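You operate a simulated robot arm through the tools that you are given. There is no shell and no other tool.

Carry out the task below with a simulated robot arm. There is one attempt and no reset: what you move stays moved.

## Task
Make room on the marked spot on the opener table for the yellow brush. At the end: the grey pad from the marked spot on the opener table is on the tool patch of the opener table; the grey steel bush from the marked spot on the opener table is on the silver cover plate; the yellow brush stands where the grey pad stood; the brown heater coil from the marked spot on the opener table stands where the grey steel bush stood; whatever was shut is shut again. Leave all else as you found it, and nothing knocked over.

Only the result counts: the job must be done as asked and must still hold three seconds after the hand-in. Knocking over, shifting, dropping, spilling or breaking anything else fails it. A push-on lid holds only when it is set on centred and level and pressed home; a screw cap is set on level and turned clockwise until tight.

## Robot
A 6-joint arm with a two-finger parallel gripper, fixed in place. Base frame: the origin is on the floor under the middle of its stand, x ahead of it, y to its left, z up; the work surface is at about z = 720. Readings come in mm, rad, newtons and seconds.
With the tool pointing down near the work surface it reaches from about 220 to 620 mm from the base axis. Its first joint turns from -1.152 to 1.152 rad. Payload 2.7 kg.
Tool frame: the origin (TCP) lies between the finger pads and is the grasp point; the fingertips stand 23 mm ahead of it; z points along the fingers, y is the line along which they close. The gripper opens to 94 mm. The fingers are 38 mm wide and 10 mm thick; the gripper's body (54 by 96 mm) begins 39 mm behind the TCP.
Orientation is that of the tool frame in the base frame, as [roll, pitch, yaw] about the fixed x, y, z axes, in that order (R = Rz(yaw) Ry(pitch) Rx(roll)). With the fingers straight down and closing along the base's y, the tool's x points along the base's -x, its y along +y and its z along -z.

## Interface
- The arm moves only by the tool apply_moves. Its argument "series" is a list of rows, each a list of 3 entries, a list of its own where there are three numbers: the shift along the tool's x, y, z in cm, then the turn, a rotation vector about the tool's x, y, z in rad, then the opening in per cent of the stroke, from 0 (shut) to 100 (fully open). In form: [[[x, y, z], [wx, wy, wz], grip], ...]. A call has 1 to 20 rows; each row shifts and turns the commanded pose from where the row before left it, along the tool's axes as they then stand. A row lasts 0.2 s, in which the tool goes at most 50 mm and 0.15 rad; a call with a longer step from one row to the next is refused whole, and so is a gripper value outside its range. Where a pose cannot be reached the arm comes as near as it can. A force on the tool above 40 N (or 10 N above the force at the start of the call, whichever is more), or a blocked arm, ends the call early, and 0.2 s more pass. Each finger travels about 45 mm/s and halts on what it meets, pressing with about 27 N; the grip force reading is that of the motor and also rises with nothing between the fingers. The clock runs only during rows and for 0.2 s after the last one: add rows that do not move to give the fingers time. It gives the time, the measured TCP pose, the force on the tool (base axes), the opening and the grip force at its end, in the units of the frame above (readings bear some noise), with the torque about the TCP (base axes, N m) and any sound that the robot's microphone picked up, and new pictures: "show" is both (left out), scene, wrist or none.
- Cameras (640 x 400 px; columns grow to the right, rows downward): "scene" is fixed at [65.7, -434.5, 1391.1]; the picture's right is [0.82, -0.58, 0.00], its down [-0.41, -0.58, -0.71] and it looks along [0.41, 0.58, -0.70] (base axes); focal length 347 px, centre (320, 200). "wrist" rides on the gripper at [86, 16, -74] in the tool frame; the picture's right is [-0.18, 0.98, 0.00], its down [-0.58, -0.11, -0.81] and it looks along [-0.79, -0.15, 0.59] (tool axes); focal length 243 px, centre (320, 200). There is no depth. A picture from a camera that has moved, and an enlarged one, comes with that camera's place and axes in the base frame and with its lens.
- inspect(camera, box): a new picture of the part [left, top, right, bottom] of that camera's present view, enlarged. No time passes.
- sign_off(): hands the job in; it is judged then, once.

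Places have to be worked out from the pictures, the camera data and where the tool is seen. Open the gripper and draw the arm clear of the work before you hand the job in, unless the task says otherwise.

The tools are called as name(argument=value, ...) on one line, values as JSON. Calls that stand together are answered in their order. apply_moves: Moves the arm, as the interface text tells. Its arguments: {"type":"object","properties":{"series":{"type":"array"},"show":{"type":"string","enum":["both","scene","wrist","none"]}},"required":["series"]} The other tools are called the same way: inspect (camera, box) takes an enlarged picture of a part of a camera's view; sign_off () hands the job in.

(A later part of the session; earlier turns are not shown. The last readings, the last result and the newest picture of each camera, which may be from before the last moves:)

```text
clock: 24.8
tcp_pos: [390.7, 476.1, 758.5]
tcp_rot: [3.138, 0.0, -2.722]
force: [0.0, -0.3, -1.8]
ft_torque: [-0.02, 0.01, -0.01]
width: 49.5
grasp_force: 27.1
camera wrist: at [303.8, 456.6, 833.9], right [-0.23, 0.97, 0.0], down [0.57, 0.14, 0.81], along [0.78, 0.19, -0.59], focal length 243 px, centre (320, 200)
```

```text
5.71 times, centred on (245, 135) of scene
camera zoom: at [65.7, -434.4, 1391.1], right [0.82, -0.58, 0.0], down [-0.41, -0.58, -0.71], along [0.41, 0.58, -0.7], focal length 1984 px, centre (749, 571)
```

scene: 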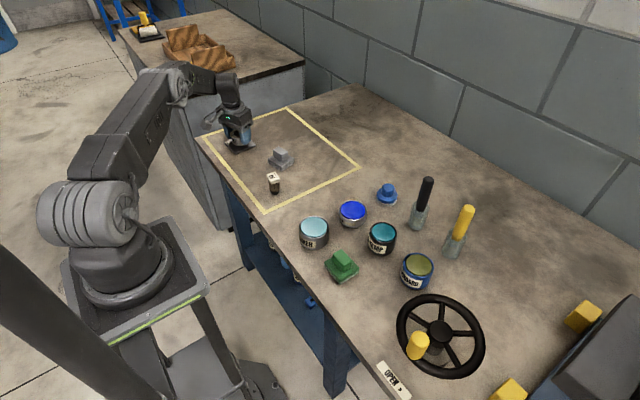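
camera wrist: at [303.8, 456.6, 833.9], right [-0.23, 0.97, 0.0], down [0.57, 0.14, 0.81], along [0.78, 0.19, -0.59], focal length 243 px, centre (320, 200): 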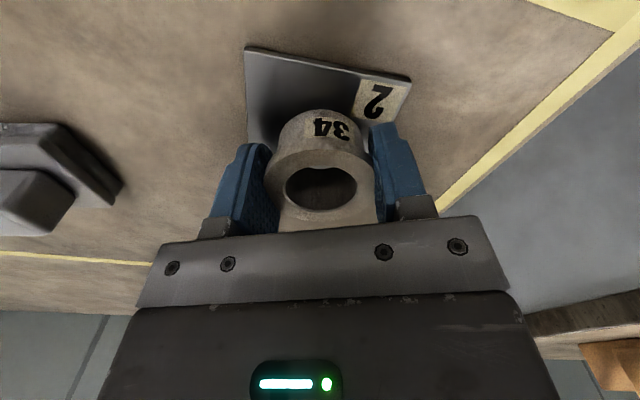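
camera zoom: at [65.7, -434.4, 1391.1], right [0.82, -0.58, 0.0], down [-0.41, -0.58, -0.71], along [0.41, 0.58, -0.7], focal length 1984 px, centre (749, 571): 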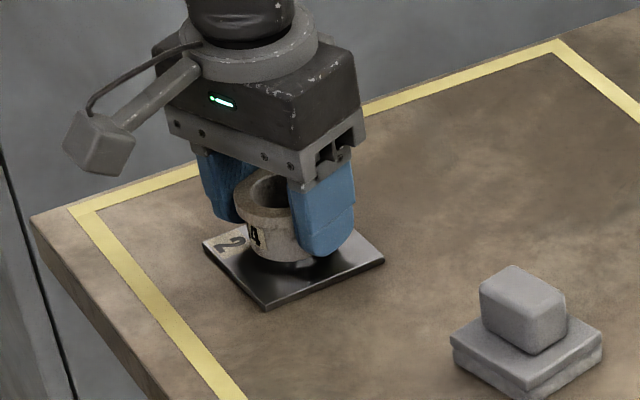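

Bush is centred over the plate. Lowering slowly until contact.

apply_moves(series=[[[0, 0, 0.15], [0, 0, 0], 40], [[0, 0, 0.15], [0, 0, 0], 40], [[0, 0, 0], [0, 0, 0], 40]], show="wrist")

```text
clock: 25.6
tcp_pos: [388.8, 476.6, 756.0]
tcp_rot: [3.141, 0.002, -2.721]
force: [0.1, 0.0, -2.2]
ft_torque: [0.01, 0.02, 0.04]
width: 49.5
grasp_force: 26.8
camera wrist: at [304.1, 456.2, 830.8], right [-0.23, 0.97, 0.0], down [0.57, 0.14, 0.81], along [0.78, 0.19, -0.59], focal length 243 px, centre (320, 200)
```

wrist: 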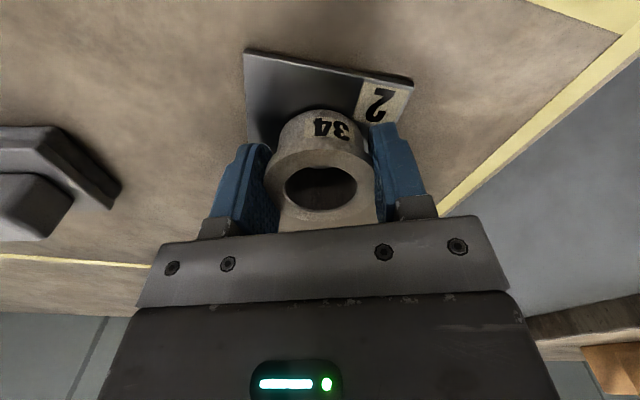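

No contact yet (force about −2 N = the bush's weight). Lowering further.

apply_moves(series=[[[0, 0, 0.1], [0, 0, 0], 40], [[0, 0, 0], [0, 0, 0], 40]], show="none")

apply_moves(series=[[[0, 0, 0.1], [0, 0, 0], 40], [[0, 0, 0], [0, 0, 0], 40]], show="none")

```text
clock: 26.2
tcp_pos: [389.5, 475.6, 754.4]
tcp_rot: [3.14, 0.001, -2.721]
force: [0.2, 0.1, -2.5]
ft_torque: [0.02, -0.02, -0.03]
width: 49.6
grasp_force: 27.8
```

```text
clock: 26.8
tcp_pos: [388.7, 475.7, 753.3]
tcp_rot: [3.14, 0.002, -2.721]
force: [-0.4, -0.2, -1.7]
ft_torque: [0.01, -0.01, -0.02]
width: 49.5
grasp_force: 27.2
```

Still free; continuing in 1 mm steps.

apply_moves(series=[[[0, 0, 0.1], [0, 0, 0], 40], [[0, 0, 0], [0, 0, 0], 40]], show="none")

apply_moves(series=[[[0, 0, 0.05], [0, 0, 0], 40], [[0, 0, 0], [0, 0, 0], 40]], show="wrist")

```text
clock: 27.4
tcp_pos: [389.3, 475.0, 753.2]
tcp_rot: [3.139, 0.001, -2.72]
force: [0.0, -0.7, -0.1]
ft_torque: [0.03, 0.07, 0.03]
width: 49.3
grasp_force: 26.9
```

```text
clock: 28.0
tcp_pos: [390.0, 474.9, 753.0]
tcp_rot: [3.14, 0.002, -2.722]
force: [-2.6, 0.0, 4.1]
ft_torque: [-0.04, 0.14, 0.01]
width: 49.6
grasp_force: 27.2
camera wrist: at [304.5, 455.7, 828.6], right [-0.23, 0.97, 0.0], down [0.57, 0.14, 0.81], along [0.78, 0.19, -0.59], focal length 243 px, centre (320, 200)
```

wrist: 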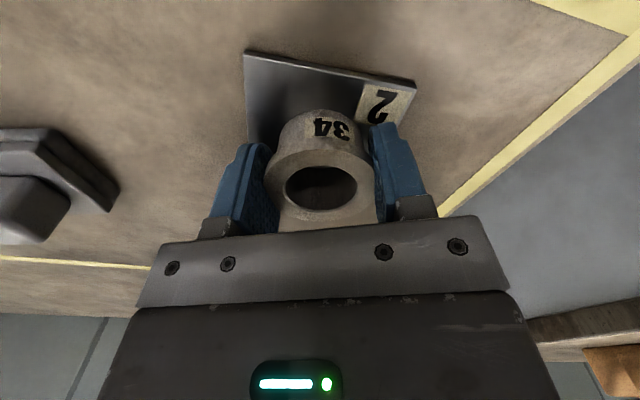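

Contact with the plate (+4 N). Opening gently and rising straight up.

apply_moves(series=[[[0, 0, 0], [0, 0, 0], 56], [[0, 0, 0], [0, 0, 0], 65], [[0, 0, 0], [0, 0, 0], 80], [[0, 0, 0], [0, 0, 0], 80], [[0, 0, -1.5], [0, 0, 0], 80], [[0, 0, -3], [0, 0, 0], 80], [[0, 0, -4], [0, 0, 0], 80], [[0, 0, -4], [0, 0, 0], 80]])

inspect(camera="scene", box=[200, 100, 290, 170])

```text
clock: 29.8
tcp_pos: [388.6, 475.5, 877.2]
tcp_rot: [3.141, -0.001, -2.72]
force: [0.5, -1.1, 0.0]
ft_torque: [-0.03, -0.02, -0.02]
width: 74.9
grasp_force: 0.0
camera wrist: at [303.2, 454.0, 953.4], right [-0.23, 0.97, 0.0], down [0.58, 0.14, 0.81], along [0.78, 0.19, -0.59], focal length 243 px, centre (320, 200)
```

scene: 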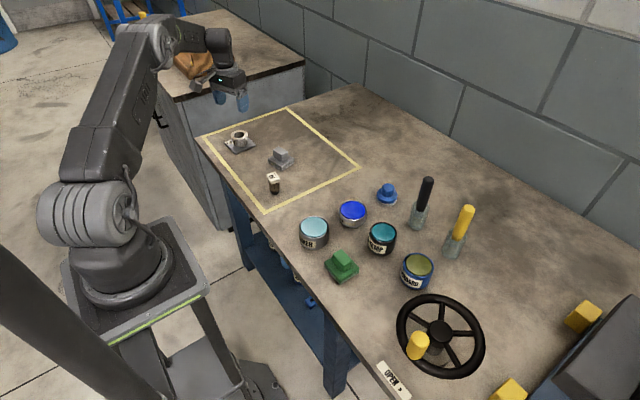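
wrist: 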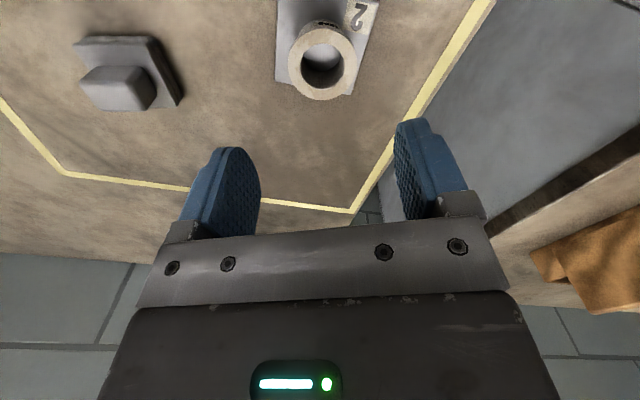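

```text
5.71 times, centred on (245, 135) of scene
camera zoom: at [65.7, -434.5, 1391.1], right [0.82, -0.58, 0.0], down [-0.41, -0.58, -0.71], along [0.41, 0.58, -0.7], focal length 1984 px, centre (749, 571)
```

zoom: 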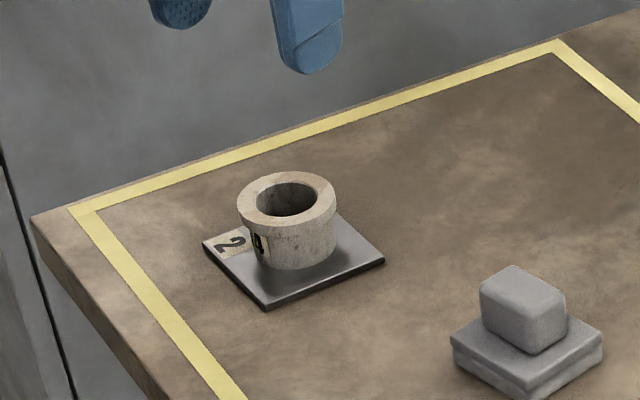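

The bush sits centred on the plate. Next the heater coil: hover above it at (372, 218).

apply_moves(series=[[[0, 0, 0], [0, 0, 0.14], 80], [[0, 0, 0], [0, 0, 0.14], 80], [[0, 0, 0], [0, 0, 0.14], 80], [[0.237, -3.68, 0.386], [0, 0, 0], 80], [[0.237, -3.68, 0.386], [0, 0, 0], 80], [[0.237, -3.68, 0.386], [0, 0, 0], 80], [[0.237, -3.68, 0.386], [0, 0, 0], 80], [[0.237, -3.68, 0.386], [0, 0, 0], 80], [[0.237, -3.68, 0.386], [0, 0, 0], 80], [[0.237, -3.68, 0.386], [0, 0, 0], 80], [[0, 0, 0], [0, 0, 0], 80]])

inspect(camera="wrist", box=[240, 0, 400, 130])

```text
clock: 32.2
tcp_pos: [372.4, 220.6, 850.5]
tcp_rot: [3.141, -0.001, -3.14]
force: [0.2, 0.8, -0.6]
ft_torque: [-0.02, 0.03, -0.01]
width: 75.4
grasp_force: 0.1
camera wrist: at [286.5, 235.8, 925.8], right [0.18, 0.98, 0.0], down [0.58, -0.11, 0.81], along [0.79, -0.15, -0.59], focal length 243 px, centre (320, 200)
```

scene: 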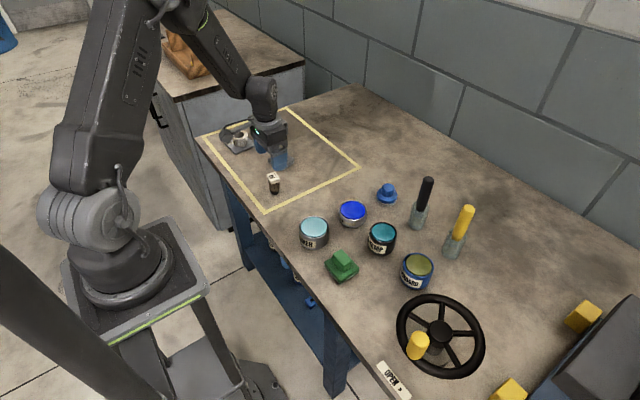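
wrist: 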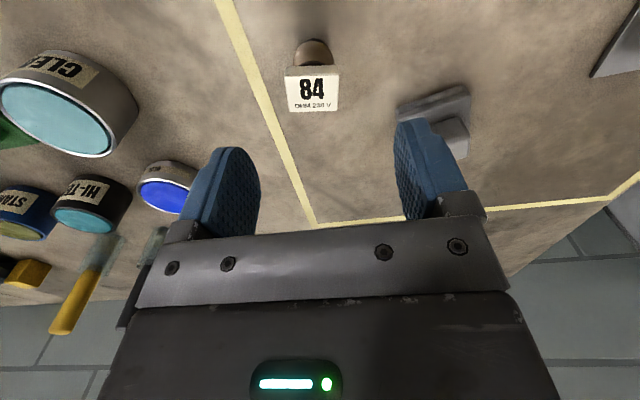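

```text
3.08 times, centred on (320, 65) of wrist
camera zoom: at [286.5, 235.8, 925.8], right [0.18, 0.98, 0.0], down [0.58, -0.11, 0.81], along [0.79, -0.15, -0.59], focal length 746 px, centre (320, 615)
```

zoom: 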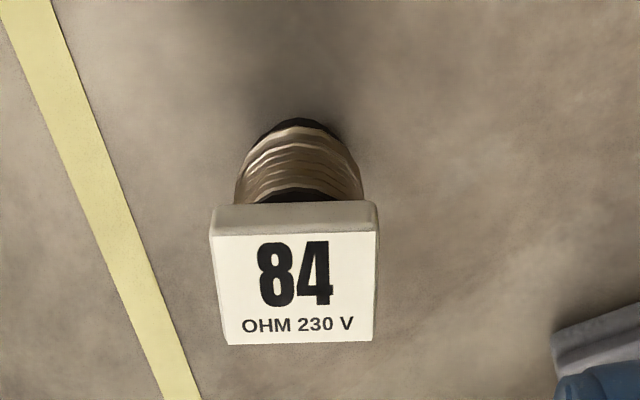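

Cap of the coil is 24×33 mm, centre ≈(371.5, 216), its long axis turned −10° from y. I'll turn the gripper 0.18 rad to match and descend partially.

apply_moves(series=[[[0.09, -0.43, 0], [0, 0, 0.09], 80], [[0, 0, 2], [0, 0, 0.09], 80], [[0, 0, 2], [0, 0, 0], 80], [[0, 0, 2], [0, 0, 0], 80], [[0, 0, 0], [0, 0, 0], 80]], show="wrist")

inspect(camera="wrist", box=[180, 50, 460, 240])

```text
clock: 33.4
tcp_pos: [370.9, 214.0, 788.8]
tcp_rot: [3.139, 0.001, 2.961]
force: [0.7, -0.9, 0.7]
ft_torque: [0.01, -0.02, 0.05]
width: 75.0
grasp_force: 0.1
camera wrist: at [289.3, 246.0, 864.8], right [0.36, 0.93, 0.0], down [0.55, -0.21, 0.81], along [0.75, -0.29, -0.59], focal length 243 px, centre (320, 200)
```

wrist: 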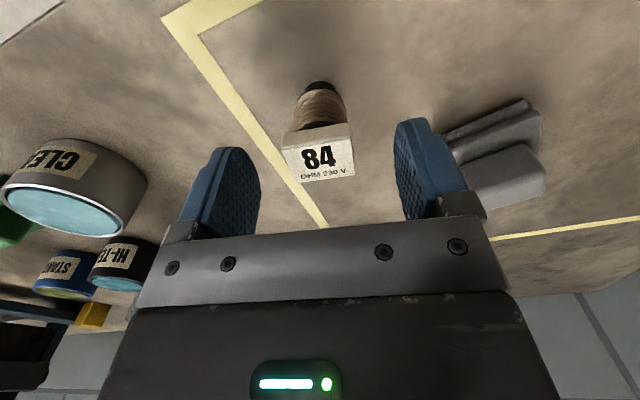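

```text
2.11 times, centred on (320, 145) of wrist
camera zoom: at [289.3, 246.0, 864.8], right [0.36, 0.93, 0.0], down [0.55, -0.21, 0.81], along [0.75, -0.29, -0.59], focal length 511 px, centre (320, 316)
```

zoom: 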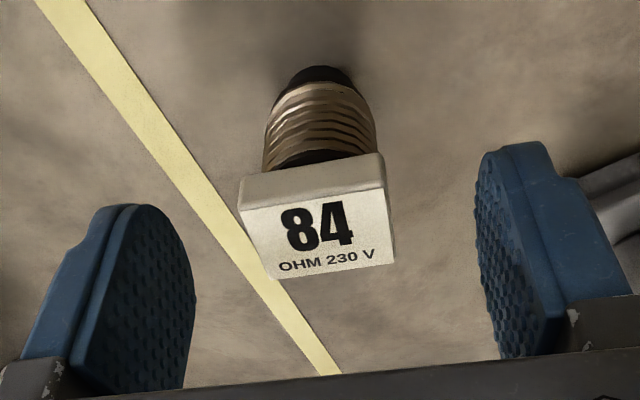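

Aligned and centred within ~1.5 mm. Descending 26 mm and closing on the cap.

apply_moves(series=[[[0, -0.1, 1.3], [0, 0, 0], 80], [[0, 0, 1.3], [0, 0, 0], 80], [[0, 0, 0], [0, 0, 0], 60], [[0, 0, 0], [0, 0, 0], 40], [[0, 0, 0], [0, 0, 0], 25], [[0, 0, 0], [0, 0, 0], 25], [[0, 0, 0], [0, 0, 0], 25]])

inspect(camera="wrist", box=[180, 50, 460, 240])

```text
clock: 35.0
tcp_pos: [371.8, 212.9, 764.3]
tcp_rot: [3.14, 0.0, 2.964]
force: [-0.1, 0.4, 0.5]
ft_torque: [-0.01, 0.03, -0.01]
width: 33.8
grasp_force: 26.5
camera wrist: at [290.2, 244.4, 839.0], right [0.36, 0.93, 0.0], down [0.55, -0.21, 0.81], along [0.75, -0.29, -0.59], focal length 243 px, centre (320, 200)
```

scene: 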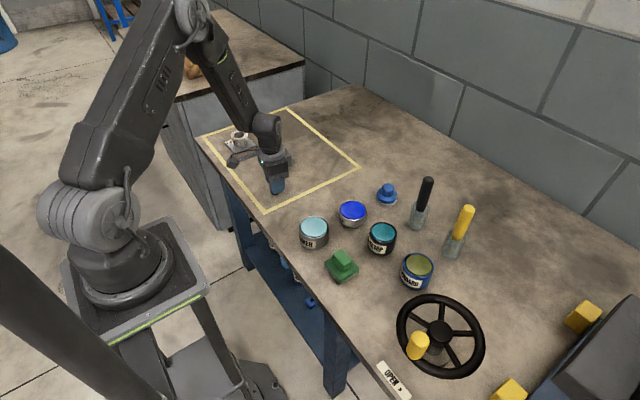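
wrist: 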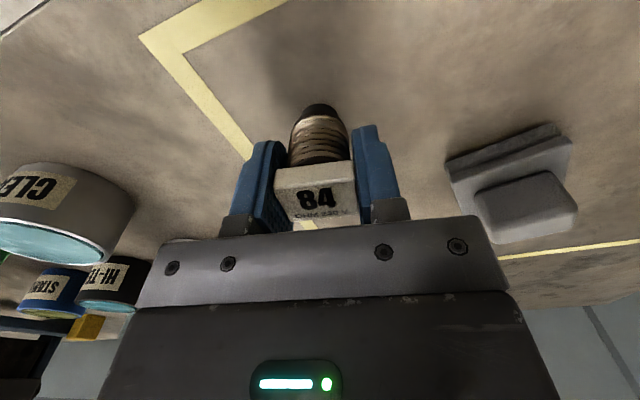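

```text
2.11 times, centred on (320, 145) of wrist
camera zoom: at [290.2, 244.4, 839.0], right [0.36, 0.93, 0.0], down [0.55, -0.21, 0.81], along [0.75, -0.29, -0.59], focal length 511 px, centre (320, 316)
```

zoom: 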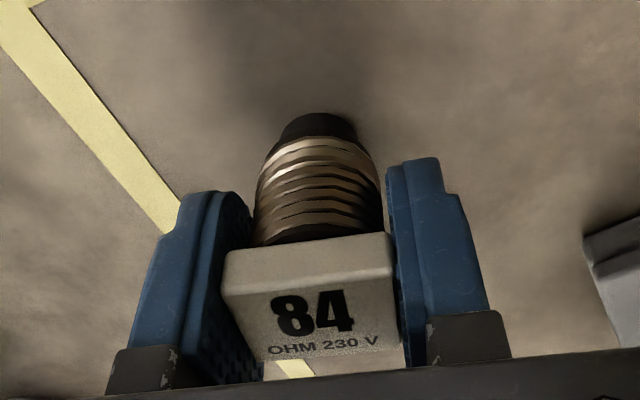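

Coil gripped on its cap (33.8 mm). Lifting and carrying to the bush's spot at (567.5, 254.5).

apply_moves(series=[[[0, 0, -1], [0, 0, 0], 25], [[0, 0, -2.5], [0, 0, 0], 25], [[0, 0, -2.5], [0, 0, 0], 25], [[-2.315, 0.946, 0], [0, 0, 0], 25], [[-2.315, 0.946, 0], [0, 0, 0], 25], [[-2.315, 0.946, 0], [0, 0, 0], 25], [[-2.315, 0.946, 0], [0, 0, 0], 25], [[-2.315, 0.946, 0], [0, 0, 0], 25], [[-2.315, 0.946, 0], [0, 0, 0], 25], [[-2.315, 0.946, 0], [0, 0, 0], 25], [[-2.315, 0.946, 0], [0, 0, 0], 25], [[0, 0, 0], [0, 0, 0], 25]])

```text
clock: 37.6
tcp_pos: [570.1, 254.8, 822.8]
tcp_rot: [-3.141, -0.001, 2.964]
force: [0.1, 0.2, -0.7]
ft_torque: [0.0, 0.01, 0.0]
width: 34.0
grasp_force: 26.5
camera wrist: at [486.3, 287.2, 899.4], right [0.36, 0.93, 0.0], down [0.55, -0.21, 0.81], along [0.75, -0.29, -0.59], focal length 243 px, centre (320, 200)
```

scene: 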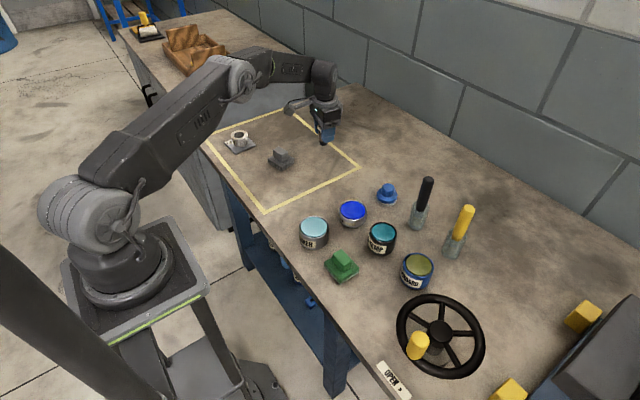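
wrist: 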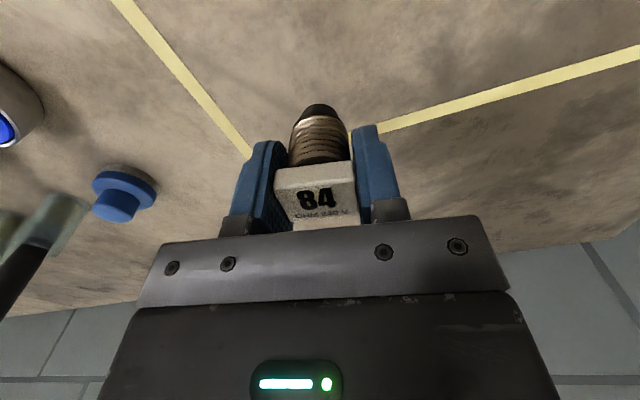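

Close to the spot; nudging 1.5 mm back and descending to just above the table.

apply_moves(series=[[[0.15, 0, 2], [0, 0, 0], 25], [[0, 0, 2], [0, 0, 0], 25], [[0, 0, 1.5], [0, 0, 0], 25], [[0, 0, 0], [0, 0, 0], 25], [[0, 0, 0], [0, 0, 0], 25]], show="wrist")

apply_moves(series=[[[0, 0, 0.15], [0, 0, 0], 25], [[0, 0, 0], [0, 0, 0], 25]], show="none")

```text
clock: 38.8
tcp_pos: [566.1, 256.2, 769.8]
tcp_rot: [3.138, 0.0, 2.963]
force: [-0.5, 0.1, -0.8]
ft_torque: [-0.01, 0.02, -0.04]
width: 33.6
grasp_force: 27.1
camera wrist: at [484.8, 286.6, 844.5], right [0.36, 0.93, 0.0], down [0.55, -0.21, 0.81], along [0.75, -0.29, -0.59], focal length 243 px, centre (320, 200)
```

wrist: 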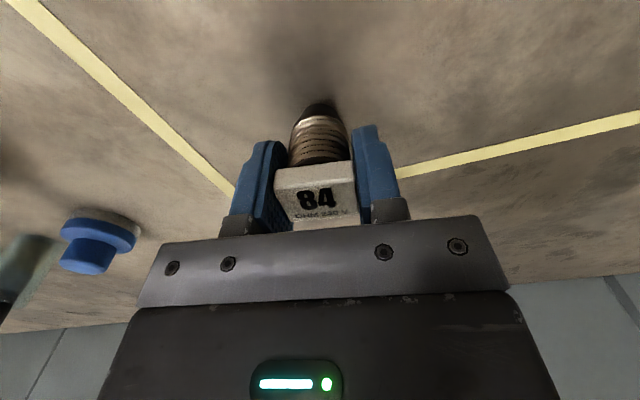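

```text
clock: 39.4
tcp_pos: [565.5, 254.3, 768.3]
tcp_rot: [3.139, 0.0, 2.963]
force: [-0.4, -1.7, -1.4]
ft_torque: [0.02, -0.02, -0.02]
width: 33.3
grasp_force: 26.8
```

Continuing down in small steps to contact near TCP z≈764.5.

apply_moves(series=[[[-0.1, 0, 0.15], [0, 0, 0], 25], [[0, 0, 0.1], [0, 0, 0], 25], [[0, 0, 0], [0, 0, 0], 25]], show="none")

apply_moves(series=[[[0, 0, 0.08], [0, 0, 0], 25], [[0, 0, 0], [0, 0, 0], 25]], show="none")

```text
clock: 40.2
tcp_pos: [566.9, 254.7, 766.0]
tcp_rot: [3.139, 0.0, 2.963]
force: [-0.2, -0.3, -2.1]
ft_torque: [0.01, -0.05, 0.0]
width: 33.6
grasp_force: 27.0
```

```text
clock: 40.8
tcp_pos: [566.8, 254.6, 764.9]
tcp_rot: [3.14, 0.001, 2.965]
force: [0.2, 0.0, -0.2]
ft_torque: [0.0, 0.02, -0.01]
width: 34.0
grasp_force: 27.2
```

apply_moves(series=[[[0, 0, 0.06], [0, 0, 0], 25], [[0, 0, 0], [0, 0, 0], 25]], show="none")

apply_moves(series=[[[0, 0, 0.05], [0, 0, 0], 25], [[0, 0, 0], [0, 0, 0], 25]], show="wrist")

```text
clock: 41.4
tcp_pos: [569.0, 255.0, 764.5]
tcp_rot: [3.141, 0.0, 2.962]
force: [-1.4, 0.3, 1.2]
ft_torque: [-0.04, 0.04, -0.04]
width: 33.9
grasp_force: 27.0
```

```text
clock: 42.0
tcp_pos: [567.5, 254.5, 763.9]
tcp_rot: [3.141, 0.001, 2.963]
force: [-3.9, -0.2, 9.0]
ft_torque: [-0.14, 0.16, 0.0]
width: 33.7
grasp_force: 27.4
camera wrist: at [485.7, 286.6, 839.0], right [0.36, 0.93, 0.0], down [0.55, -0.21, 0.81], along [0.75, -0.29, -0.59], focal length 243 px, centre (320, 200)
```

wrist: 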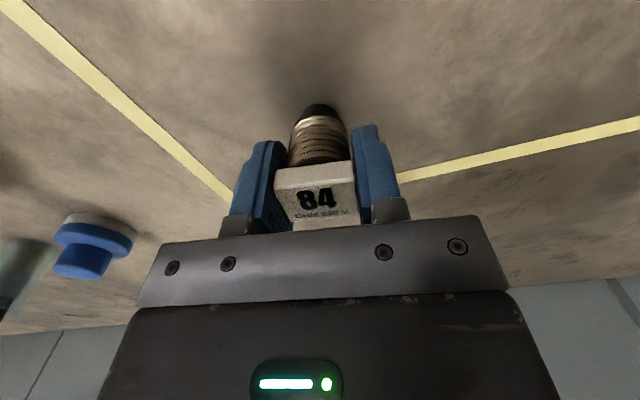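

Coil stands on the table (9 N contact) at (567.5, 254.5). Relieving 0.5 mm, then opening gradually and rising.

apply_moves(series=[[[0, 0, -0.05], [0, 0, 0], 25], [[0, 0, 0], [0, 0, 0], 25], [[0, 0, 0], [0, 0, 0], 40], [[0, 0, 0], [0, 0, 0], 50], [[0, 0, 0], [0, 0, 0], 70], [[0, 0, 0], [0, 0, 0], 70], [[0, 0, -1.5], [0, 0, 0], 70], [[0, 0, -3], [0, 0, 0], 70], [[0, 0, -4], [0, 0, 0], 70]])

inspect(camera="scene", box=[200, 100, 380, 212])

```text
clock: 44.0
tcp_pos: [567.5, 254.3, 848.1]
tcp_rot: [3.14, 0.0, 2.964]
force: [0.9, -0.4, -0.2]
ft_torque: [0.0, 0.01, -0.02]
width: 65.6
grasp_force: 0.0
camera wrist: at [485.7, 286.0, 923.2], right [0.36, 0.93, 0.0], down [0.55, -0.21, 0.81], along [0.75, -0.29, -0.59], focal length 243 px, centre (320, 200)
```

scene: 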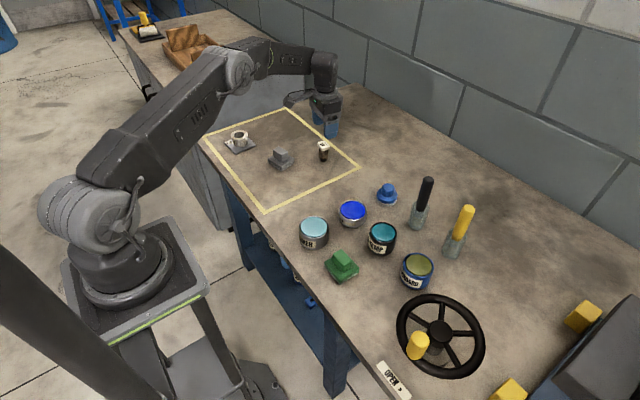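
wrist: 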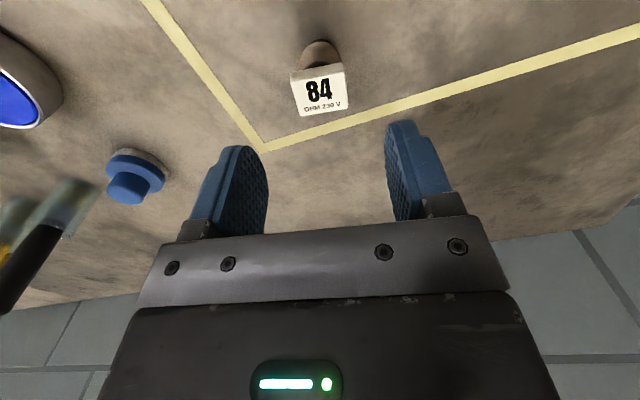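

```text
3.56 times, centred on (290, 156) of scene
camera zoom: at [65.7, -434.5, 1391.1], right [0.82, -0.58, 0.0], down [-0.41, -0.58, -0.71], along [0.41, 0.58, -0.7], focal length 1235 px, centre (427, 356)
```

zoom: 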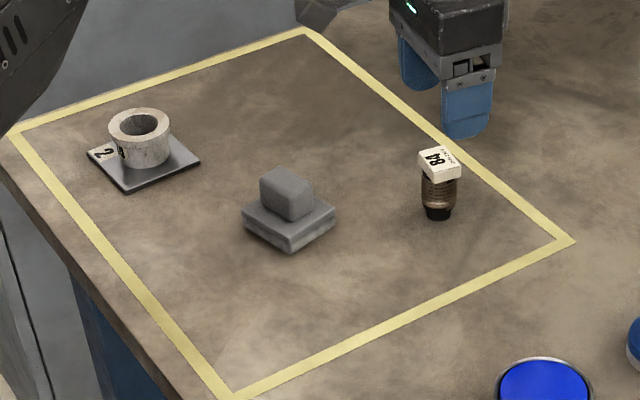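

The coil stands where the bush was. Now the grey pad at (453.6, 319.3): turn the gripper +14° to match it and hover above it.

apply_moves(series=[[[0, 0, 0], [0, 0, -0.139], 80], [[0, 0, 0], [0, 0, -0.139], 80], [[0, 0, 0], [0, 0, -0.139], 80], [[2.38, 2.255, 0], [0, 0, 0], 80], [[2.38, 2.255, 0], [0, 0, 0], 80], [[2.38, 2.255, 0], [0, 0, 0], 80], [[2.38, 2.255, 0], [0, 0, 0], 80], [[0, 0, 0], [0, 0, 0], 80]])

inspect(camera="wrist", box=[240, 0, 400, 130])

```text
clock: 45.8
tcp_pos: [452.9, 318.0, 848.3]
tcp_rot: [3.14, 0.0, -2.904]
force: [0.3, -1.1, 0.0]
ft_torque: [-0.02, 0.01, 0.0]
width: 75.0
grasp_force: 0.1
camera wrist: at [364.7, 313.9, 923.0], right [-0.05, 1.0, 0.0], down [0.59, 0.03, 0.81], along [0.81, 0.04, -0.59], focal length 243 px, centre (320, 200)
```

scene: 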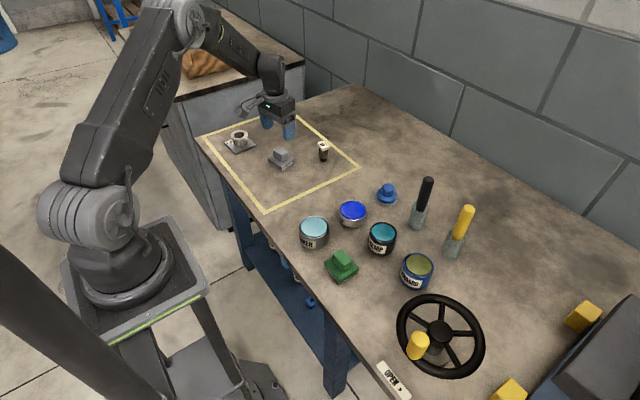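
wrist: 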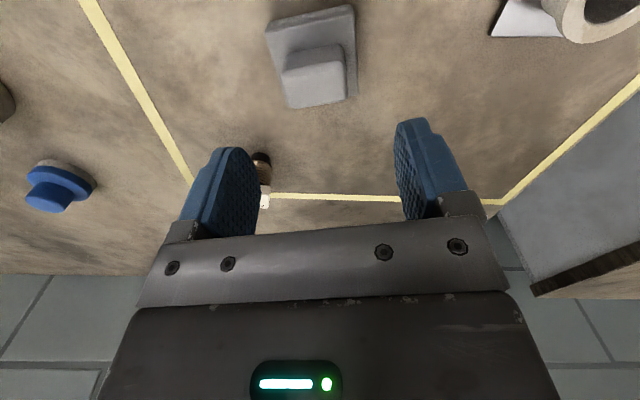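

```text
3.08 times, centred on (320, 65) of wrist
camera zoom: at [364.7, 313.9, 923.0], right [-0.05, 1.0, 0.0], down [0.59, 0.03, 0.81], along [0.81, 0.04, -0.59], focal length 746 px, centre (320, 615)
```

zoom: 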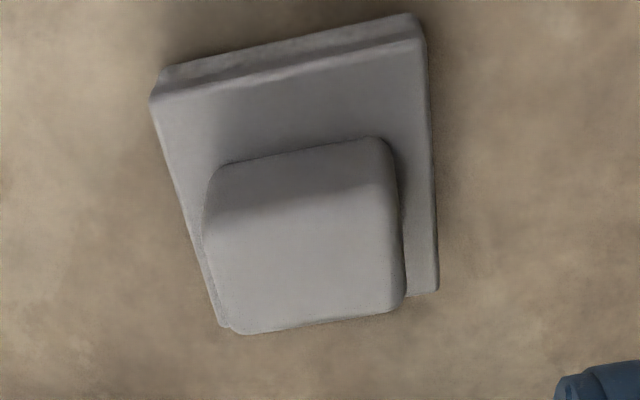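

Pad centre ≈(451.3, 316.4), rotation 13.6°, knob 24×40 mm with top z≈764. Adjusting and descending part-way.

apply_moves(series=[[[0.2, -0.12, 2], [0, 0, 0], 80], [[0, 0, 2], [0, 0, 0], 80], [[0, 0, 2], [0, 0, 0], 80], [[0, 0, 0], [0, 0, 0], 80]], show="wrist")

inspect(camera="wrist", box=[180, 50, 460, 240])

```text
clock: 46.8
tcp_pos: [451.1, 318.2, 787.0]
tcp_rot: [3.14, 0.001, -2.903]
force: [-0.5, 0.2, -0.6]
ft_torque: [-0.02, -0.04, -0.01]
width: 75.3
grasp_force: 0.1
camera wrist: at [363.2, 313.0, 863.0], right [-0.05, 1.0, 0.0], down [0.59, 0.03, 0.81], along [0.81, 0.04, -0.59], focal length 243 px, centre (320, 200)
```

wrist: 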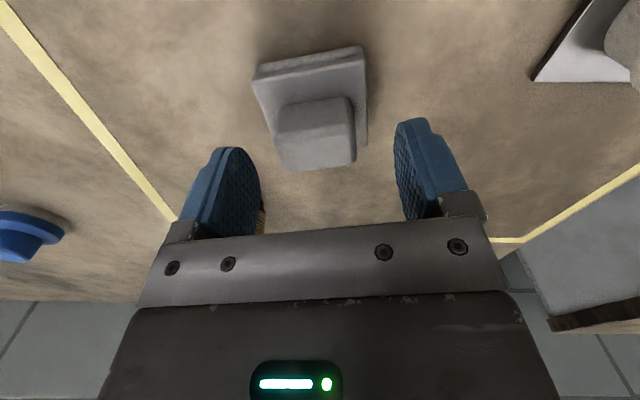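

```text
2.11 times, centred on (320, 145) of wrist
camera zoom: at [363.2, 313.0, 863.0], right [-0.05, 1.0, 0.0], down [0.59, 0.03, 0.81], along [0.81, 0.04, -0.59], focal length 511 px, centre (320, 316)
```

zoom: 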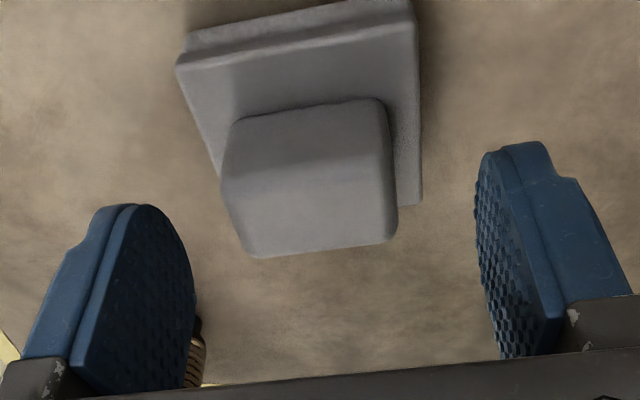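

Centred within ~2 mm. Descend to TCP z≈763 and close on the knob.

apply_moves(series=[[[0, -0.18, 1.2], [0, 0, 0], 80], [[0, 0, 1.2], [0, 0, 0], 80], [[0, 0, 0], [0, 0, 0], 60], [[0, 0, 0], [0, 0, 0], 45], [[0, 0, 0], [0, 0, 0], 30], [[0, 0, 0], [0, 0, 0], 30], [[0, 0, 0], [0, 0, 0], 30]])

inspect(camera="scene", box=[240, 110, 340, 190])

```text
clock: 48.4
tcp_pos: [451.8, 316.4, 763.7]
tcp_rot: [3.14, 0.001, -2.905]
force: [-0.8, -0.7, 0.6]
ft_torque: [-0.04, -0.01, 0.03]
width: 41.5
grasp_force: 27.0
camera wrist: at [363.7, 311.8, 839.1], right [-0.05, 1.0, 0.0], down [0.59, 0.03, 0.81], along [0.81, 0.04, -0.59], focal length 243 px, centre (320, 200)
```

scene: 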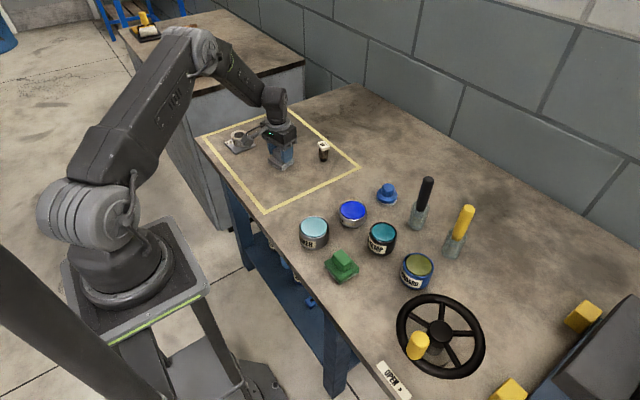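
wrist: 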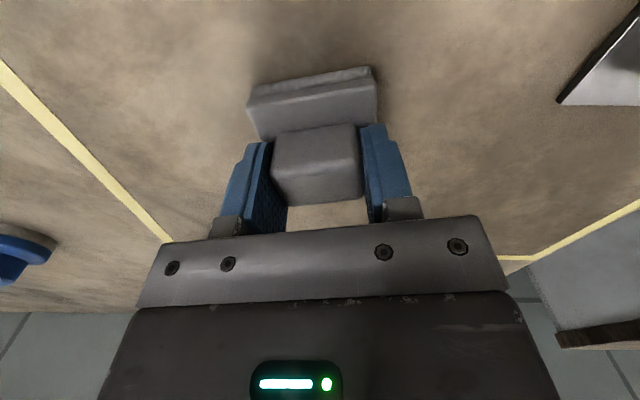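

```text
5.00 times, centred on (290, 150) of scene
camera zoom: at [65.7, -434.5, 1391.1], right [0.82, -0.58, 0.0], down [-0.41, -0.58, -0.71], along [0.41, 0.58, -0.7], focal length 1736 px, centre (470, 450)
```

zoom: 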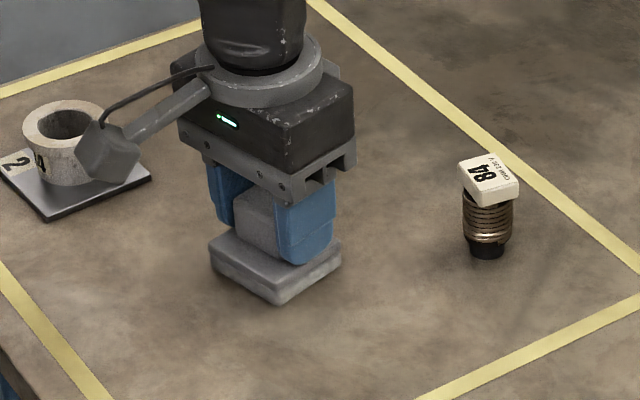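

Pad held on its knob (41.5 mm); its spot is (451.6, 316.4). Lifting high and carrying it to the free cell of the tool area, around (380, −187).

apply_moves(series=[[[0, 0, -1], [0, 0, 0], 30], [[0, 0, -3], [0, 0, 0], 30], [[0, 0, -3.5], [0, 0, 0], 30], [[0, 0, -3.5], [0, 0, 0], 30], [[0, 0, 0], [0, 0, 0.12], 30], [[0, 0, 0], [0, 0, 0.117], 30], [[0.552, -3.872, 0], [0, 0, 0], 30], [[0.552, -3.872, 0], [0, 0, 0], 30], [[0.552, -3.872, 0], [0, 0, 0], 30], [[0.552, -3.872, 0], [0, 0, 0], 30], [[0.552, -3.872, 0], [0, 0, 0], 30], [[0.552, -3.872, 0], [0, 0, 0], 30], [[0.552, -3.872, 0], [0, 0, 0], 30], [[0.552, -3.872, 0], [0, 0, 0], 30], [[0.552, -3.872, 0], [0, 0, 0], 30], [[0.552, -3.872, 0], [0, 0, 0], 30], [[0.552, -3.872, 0], [0, 0, 0], 30], [[0.552, -3.872, 0], [0, 0, 0], 30], [[0.552, -3.872, 0], [0, 0, 0], 30], [[0, 0, 0], [0, 0, 0], 30]])

inspect(camera="scene", box=[280, 180, 500, 380])

```text
clock: 52.6
tcp_pos: [380.3, -188.5, 876.1]
tcp_rot: [3.139, -0.002, -3.14]
force: [0.0, -0.4, -0.7]
ft_torque: [0.01, 0.02, 0.03]
width: 41.4
grasp_force: 26.6
camera wrist: at [293.8, -171.7, 950.6], right [0.18, 0.98, 0.0], down [0.58, -0.11, 0.81], along [0.79, -0.15, -0.59], focal length 243 px, centre (320, 200)
```

scene: 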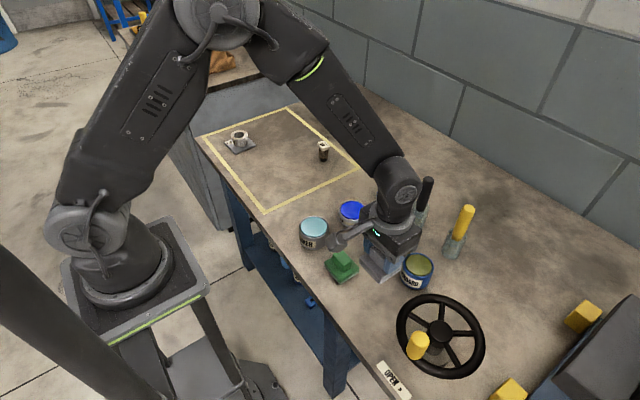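
wrist: 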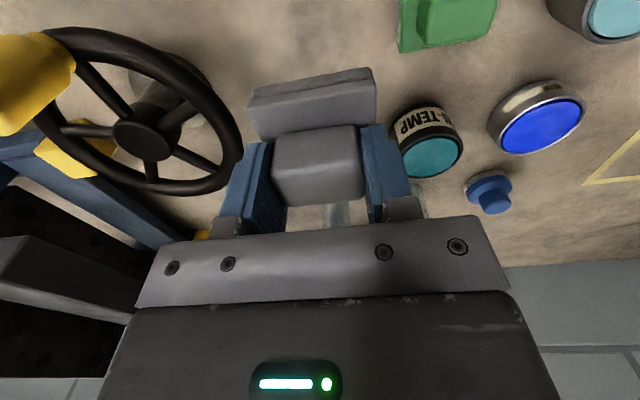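

```text
2.00 times, centred on (390, 280) of scene
camera zoom: at [65.7, -434.5, 1391.1], right [0.82, -0.58, 0.0], down [-0.41, -0.58, -0.71], along [0.41, 0.58, -0.7], focal length 694 px, centre (180, 40)
```

zoom: 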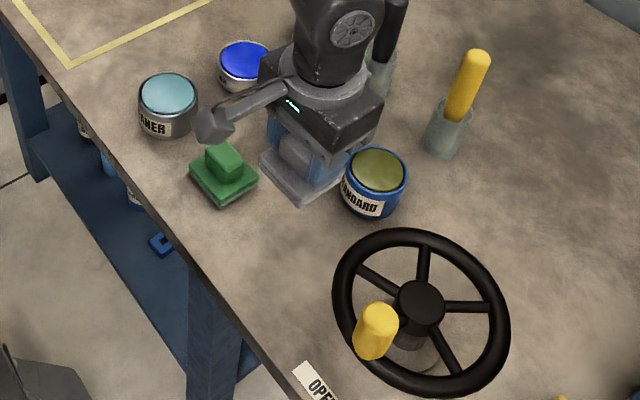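

Clearances look good: wheel rim edge y≈−257, STANDARD jar edge x≈449. Lowering the pad toward the table.

apply_moves(series=[[[0, 0, 2.5], [0, 0, 0], 30], [[0, 0, 2.5], [0, 0, 0], 30], [[0, 0, 2.5], [0, 0, 0], 30], [[0, 0, 2], [0, 0, 0], 30], [[0, 0, 0.8], [0, 0, 0], 30], [[0, 0, 0], [0, 0, 0], 30], [[0, 0, 0], [0, 0, 0], 30]])

inspect(camera="scene", box=[300, 200, 480, 350])

```text
clock: 54.2
tcp_pos: [381.3, -188.7, 770.5]
tcp_rot: [3.141, 0.0, -3.14]
force: [-0.5, -0.6, -0.5]
ft_torque: [0.01, 0.01, 0.01]
width: 41.4
grasp_force: 27.3
camera wrist: at [294.3, -171.3, 845.3], right [0.18, 0.98, 0.0], down [0.58, -0.11, 0.81], along [0.79, -0.15, -0.59], focal length 243 px, centre (320, 200)
```

scene: 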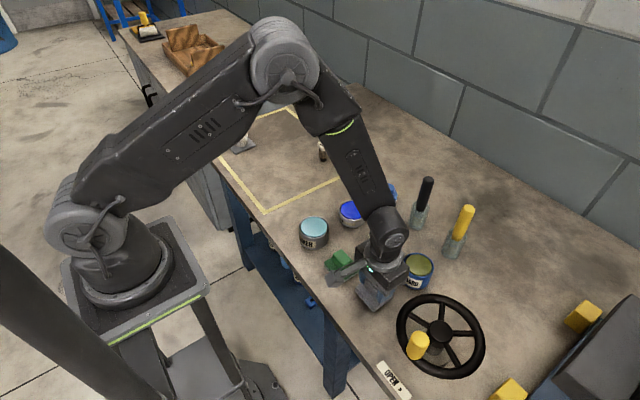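
wrist: 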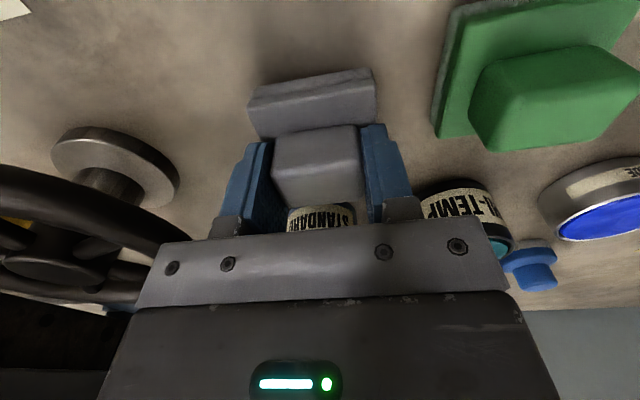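

```text
2.67 times, centred on (390, 275) of scene
camera zoom: at [65.7, -434.5, 1391.1], right [0.82, -0.58, 0.0], down [-0.41, -0.58, -0.71], along [0.41, 0.58, -0.7], focal length 926 px, centre (133, 0)
```

zoom: 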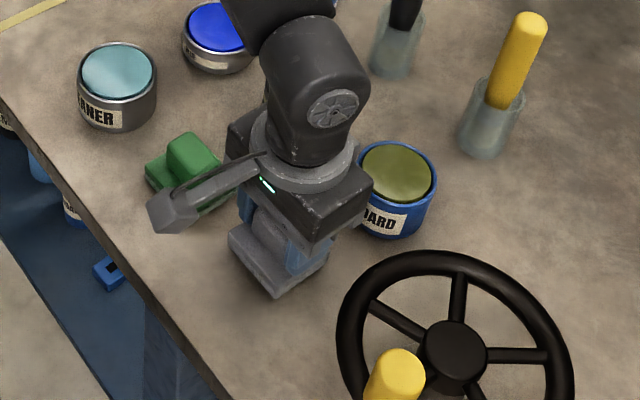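

Clear of jar and wheel. Lowering in small steps to contact.

apply_moves(series=[[[0, 0, 0.25], [0, 0, 0], 30], [[0, 0, 0.2], [0, 0, 0], 30], [[0, 0, 0], [0, 0, 0], 30]], show="none")

apply_moves(series=[[[0, 0, 0.1], [0, 0, 0], 30], [[0, 0, 0], [0, 0, 0], 30]], show="none")

apply_moves(series=[[[0, 0, 0.08], [0, 0, 0], 30], [[0, 0, 0], [0, 0, 0], 30]], show="none")

```text
clock: 55.0
tcp_pos: [380.7, -187.5, 765.7]
tcp_rot: [3.139, 0.0, -3.14]
force: [-0.9, -0.1, -0.9]
ft_torque: [-0.02, -0.05, 0.03]
width: 41.7
grasp_force: 27.3
```

```text
clock: 55.6
tcp_pos: [381.6, -187.4, 765.7]
tcp_rot: [3.14, 0.001, -3.14]
force: [0.1, -0.1, -0.6]
ft_torque: [0.0, 0.0, -0.01]
width: 41.5
grasp_force: 27.1
```

```text
clock: 56.2
tcp_pos: [382.3, -187.2, 764.8]
tcp_rot: [3.14, 0.0, -3.139]
force: [-0.6, 0.2, -1.0]
ft_torque: [0.02, -0.01, 0.0]
width: 41.0
grasp_force: 27.2
```

apply_moves(series=[[[0, 0, 0.08], [0, 0, 0], 30], [[0, 0, 0], [0, 0, 0], 30]], show="none")

apply_moves(series=[[[0, 0, 0.06], [0, 0, 0], 30], [[0, 0, 0], [0, 0, 0], 30]], show="none")

```text
clock: 56.8
tcp_pos: [380.4, -186.7, 763.9]
tcp_rot: [3.141, 0.001, -3.14]
force: [-1.9, -0.2, 4.2]
ft_torque: [-0.12, 0.05, -0.07]
width: 41.2
grasp_force: 26.5
```

```text
clock: 57.4
tcp_pos: [381.0, -186.2, 763.6]
tcp_rot: [3.14, 0.002, -3.139]
force: [-4.5, 2.3, 21.1]
ft_torque: [0.03, 0.19, 0.03]
width: 41.5
grasp_force: 26.9
```

Firm contact. Relieving slightly, opening, and rising straight up.

apply_moves(series=[[[0, 0, -0.06], [0, 0, 0], 30], [[0, 0, 0], [0, 0, 0], 46], [[0, 0, 0], [0, 0, 0], 60], [[0, 0, 0], [0, 0, 0], 65], [[0, 0, 0], [0, 0, 0], 65], [[0, 0, -1.5], [0, 0, 0], 65], [[0, 0, -3], [0, 0, 0], 65], [[0, 0, -4], [0, 0, 0], 65], [[0, 0, -4], [0, 0, 0], 65]])

inspect(camera="scene", box=[300, 200, 480, 350])

```text
clock: 59.4
tcp_pos: [379.9, -188.9, 888.5]
tcp_rot: [3.14, 0.0, -3.139]
force: [-0.4, 0.4, -0.6]
ft_torque: [-0.01, 0.0, -0.02]
width: 61.3
grasp_force: 0.1
camera wrist: at [293.6, -171.2, 963.3], right [0.18, 0.98, 0.0], down [0.58, -0.11, 0.81], along [0.79, -0.15, -0.59], focal length 243 px, centre (320, 200)
```

scene: 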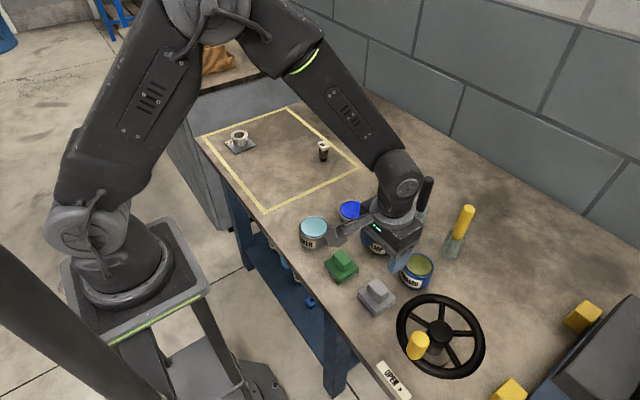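
wrist: 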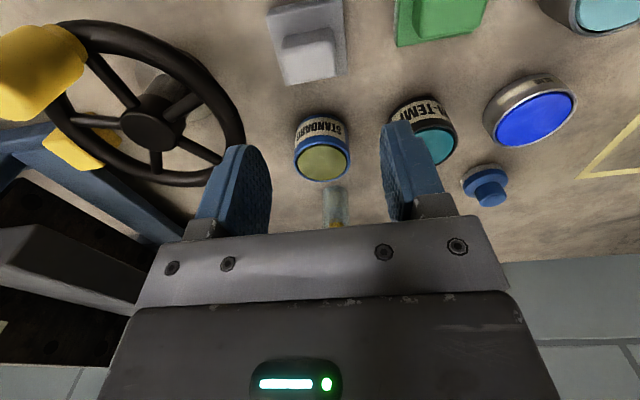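

```text
2.67 times, centred on (390, 275) of scene
camera zoom: at [65.7, -434.5, 1391.1], right [0.82, -0.58, 0.0], down [-0.41, -0.58, -0.71], along [0.41, 0.58, -0.7], focal length 926 px, centre (133, 0)
```

zoom: 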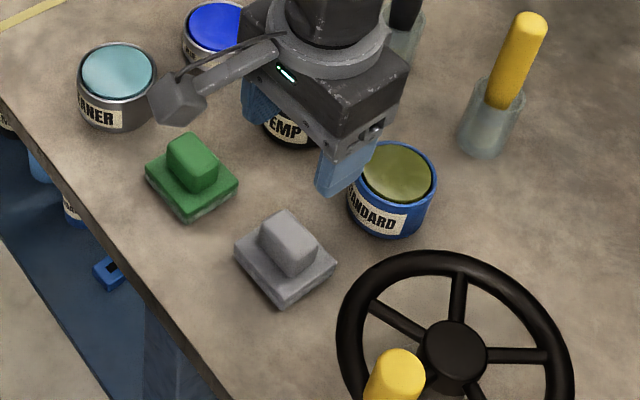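

The grey pad is placed cleanly. Now the yellow brush at about (605, −206): rise and hover over it with the gripper turned radially.

apply_moves(series=[[[0, 0, -4], [0, 0, 0.11], 65], [[-3.2, -0.26, -1], [0, 0, 0], 65], [[-3.2, -0.26, 0], [0, 0, 0], 65], [[-3.2, -0.26, 0], [0, 0, 0], 65], [[-3.2, -0.26, 0], [0, 0, 0], 65], [[-3.2, -0.26, 0], [0, 0, 0], 65], [[-3.2, -0.26, 0], [0, 0, 0], 65], [[0, 0, 0], [0, 0, 0.11], 65], [[0, 0, 0], [0, 0, 0.11], 65], [[0, 0, 0], [0, 0, 0], 65]])

```text
clock: 61.6
tcp_pos: [571.1, -224.6, 938.5]
tcp_rot: [3.14, 0.0, 2.812]
force: [0.3, -0.6, 0.3]
ft_torque: [-0.04, 0.01, 0.03]
width: 61.3
grasp_force: 0.1
camera wrist: at [494.7, -180.2, 1014.0], right [0.49, 0.87, 0.0], down [0.51, -0.29, 0.81], along [0.7, -0.4, -0.59], focal length 243 px, centre (320, 200)
```

scene: 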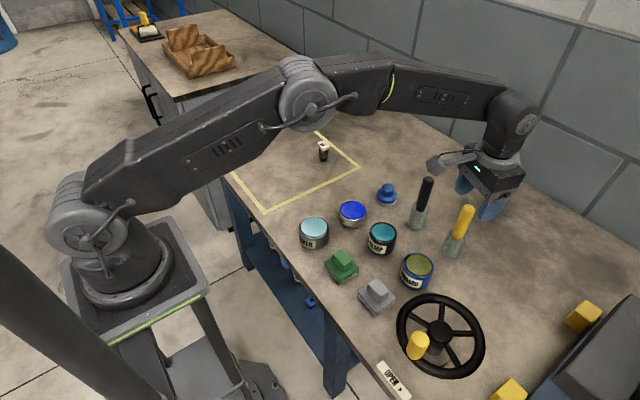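
wrist: 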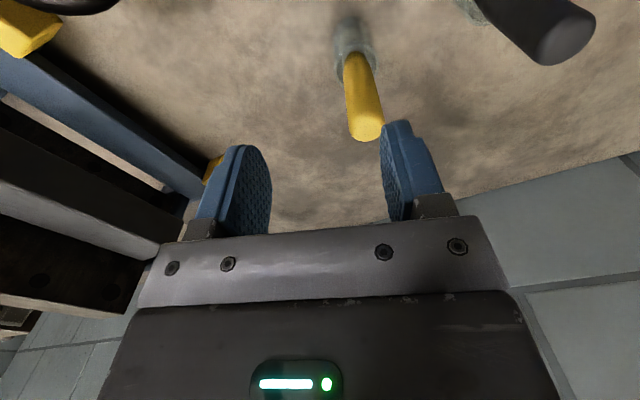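

Zooming to get the brush axis precisely.

inspect(camera="wrist", box=[290, 0, 430, 150])

inspect(camera="scene", box=[410, 160, 530, 280])

```text
2.67 times, centred on (360, 75) of wrist
camera zoom: at [494.7, -180.2, 1014.0], right [0.49, 0.87, 0.0], down [0.51, -0.29, 0.81], along [0.7, -0.4, -0.59], focal length 647 px, centre (213, 533)
```

zoom: 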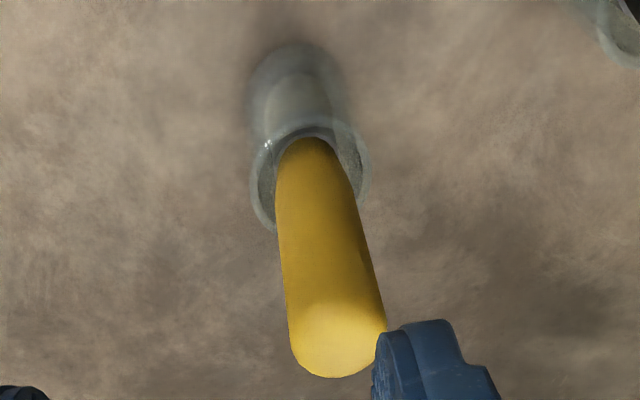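

```text
3.33 times, centred on (470, 220) of scene
camera zoom: at [65.7, -434.5, 1391.1], right [0.82, -0.58, 0.0], down [-0.41, -0.58, -0.71], along [0.41, 0.58, -0.7], focal length 1158 px, centre (-180, 133)
```

zoom: 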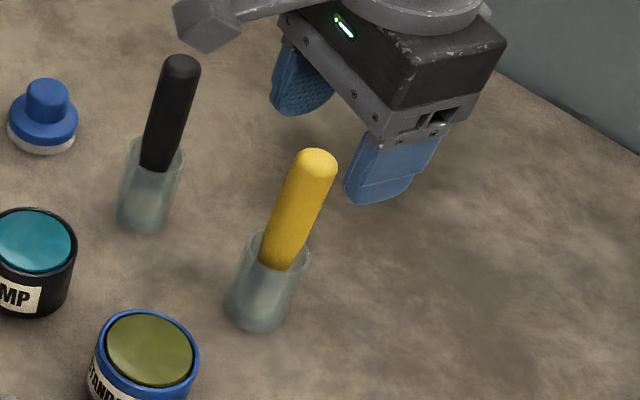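

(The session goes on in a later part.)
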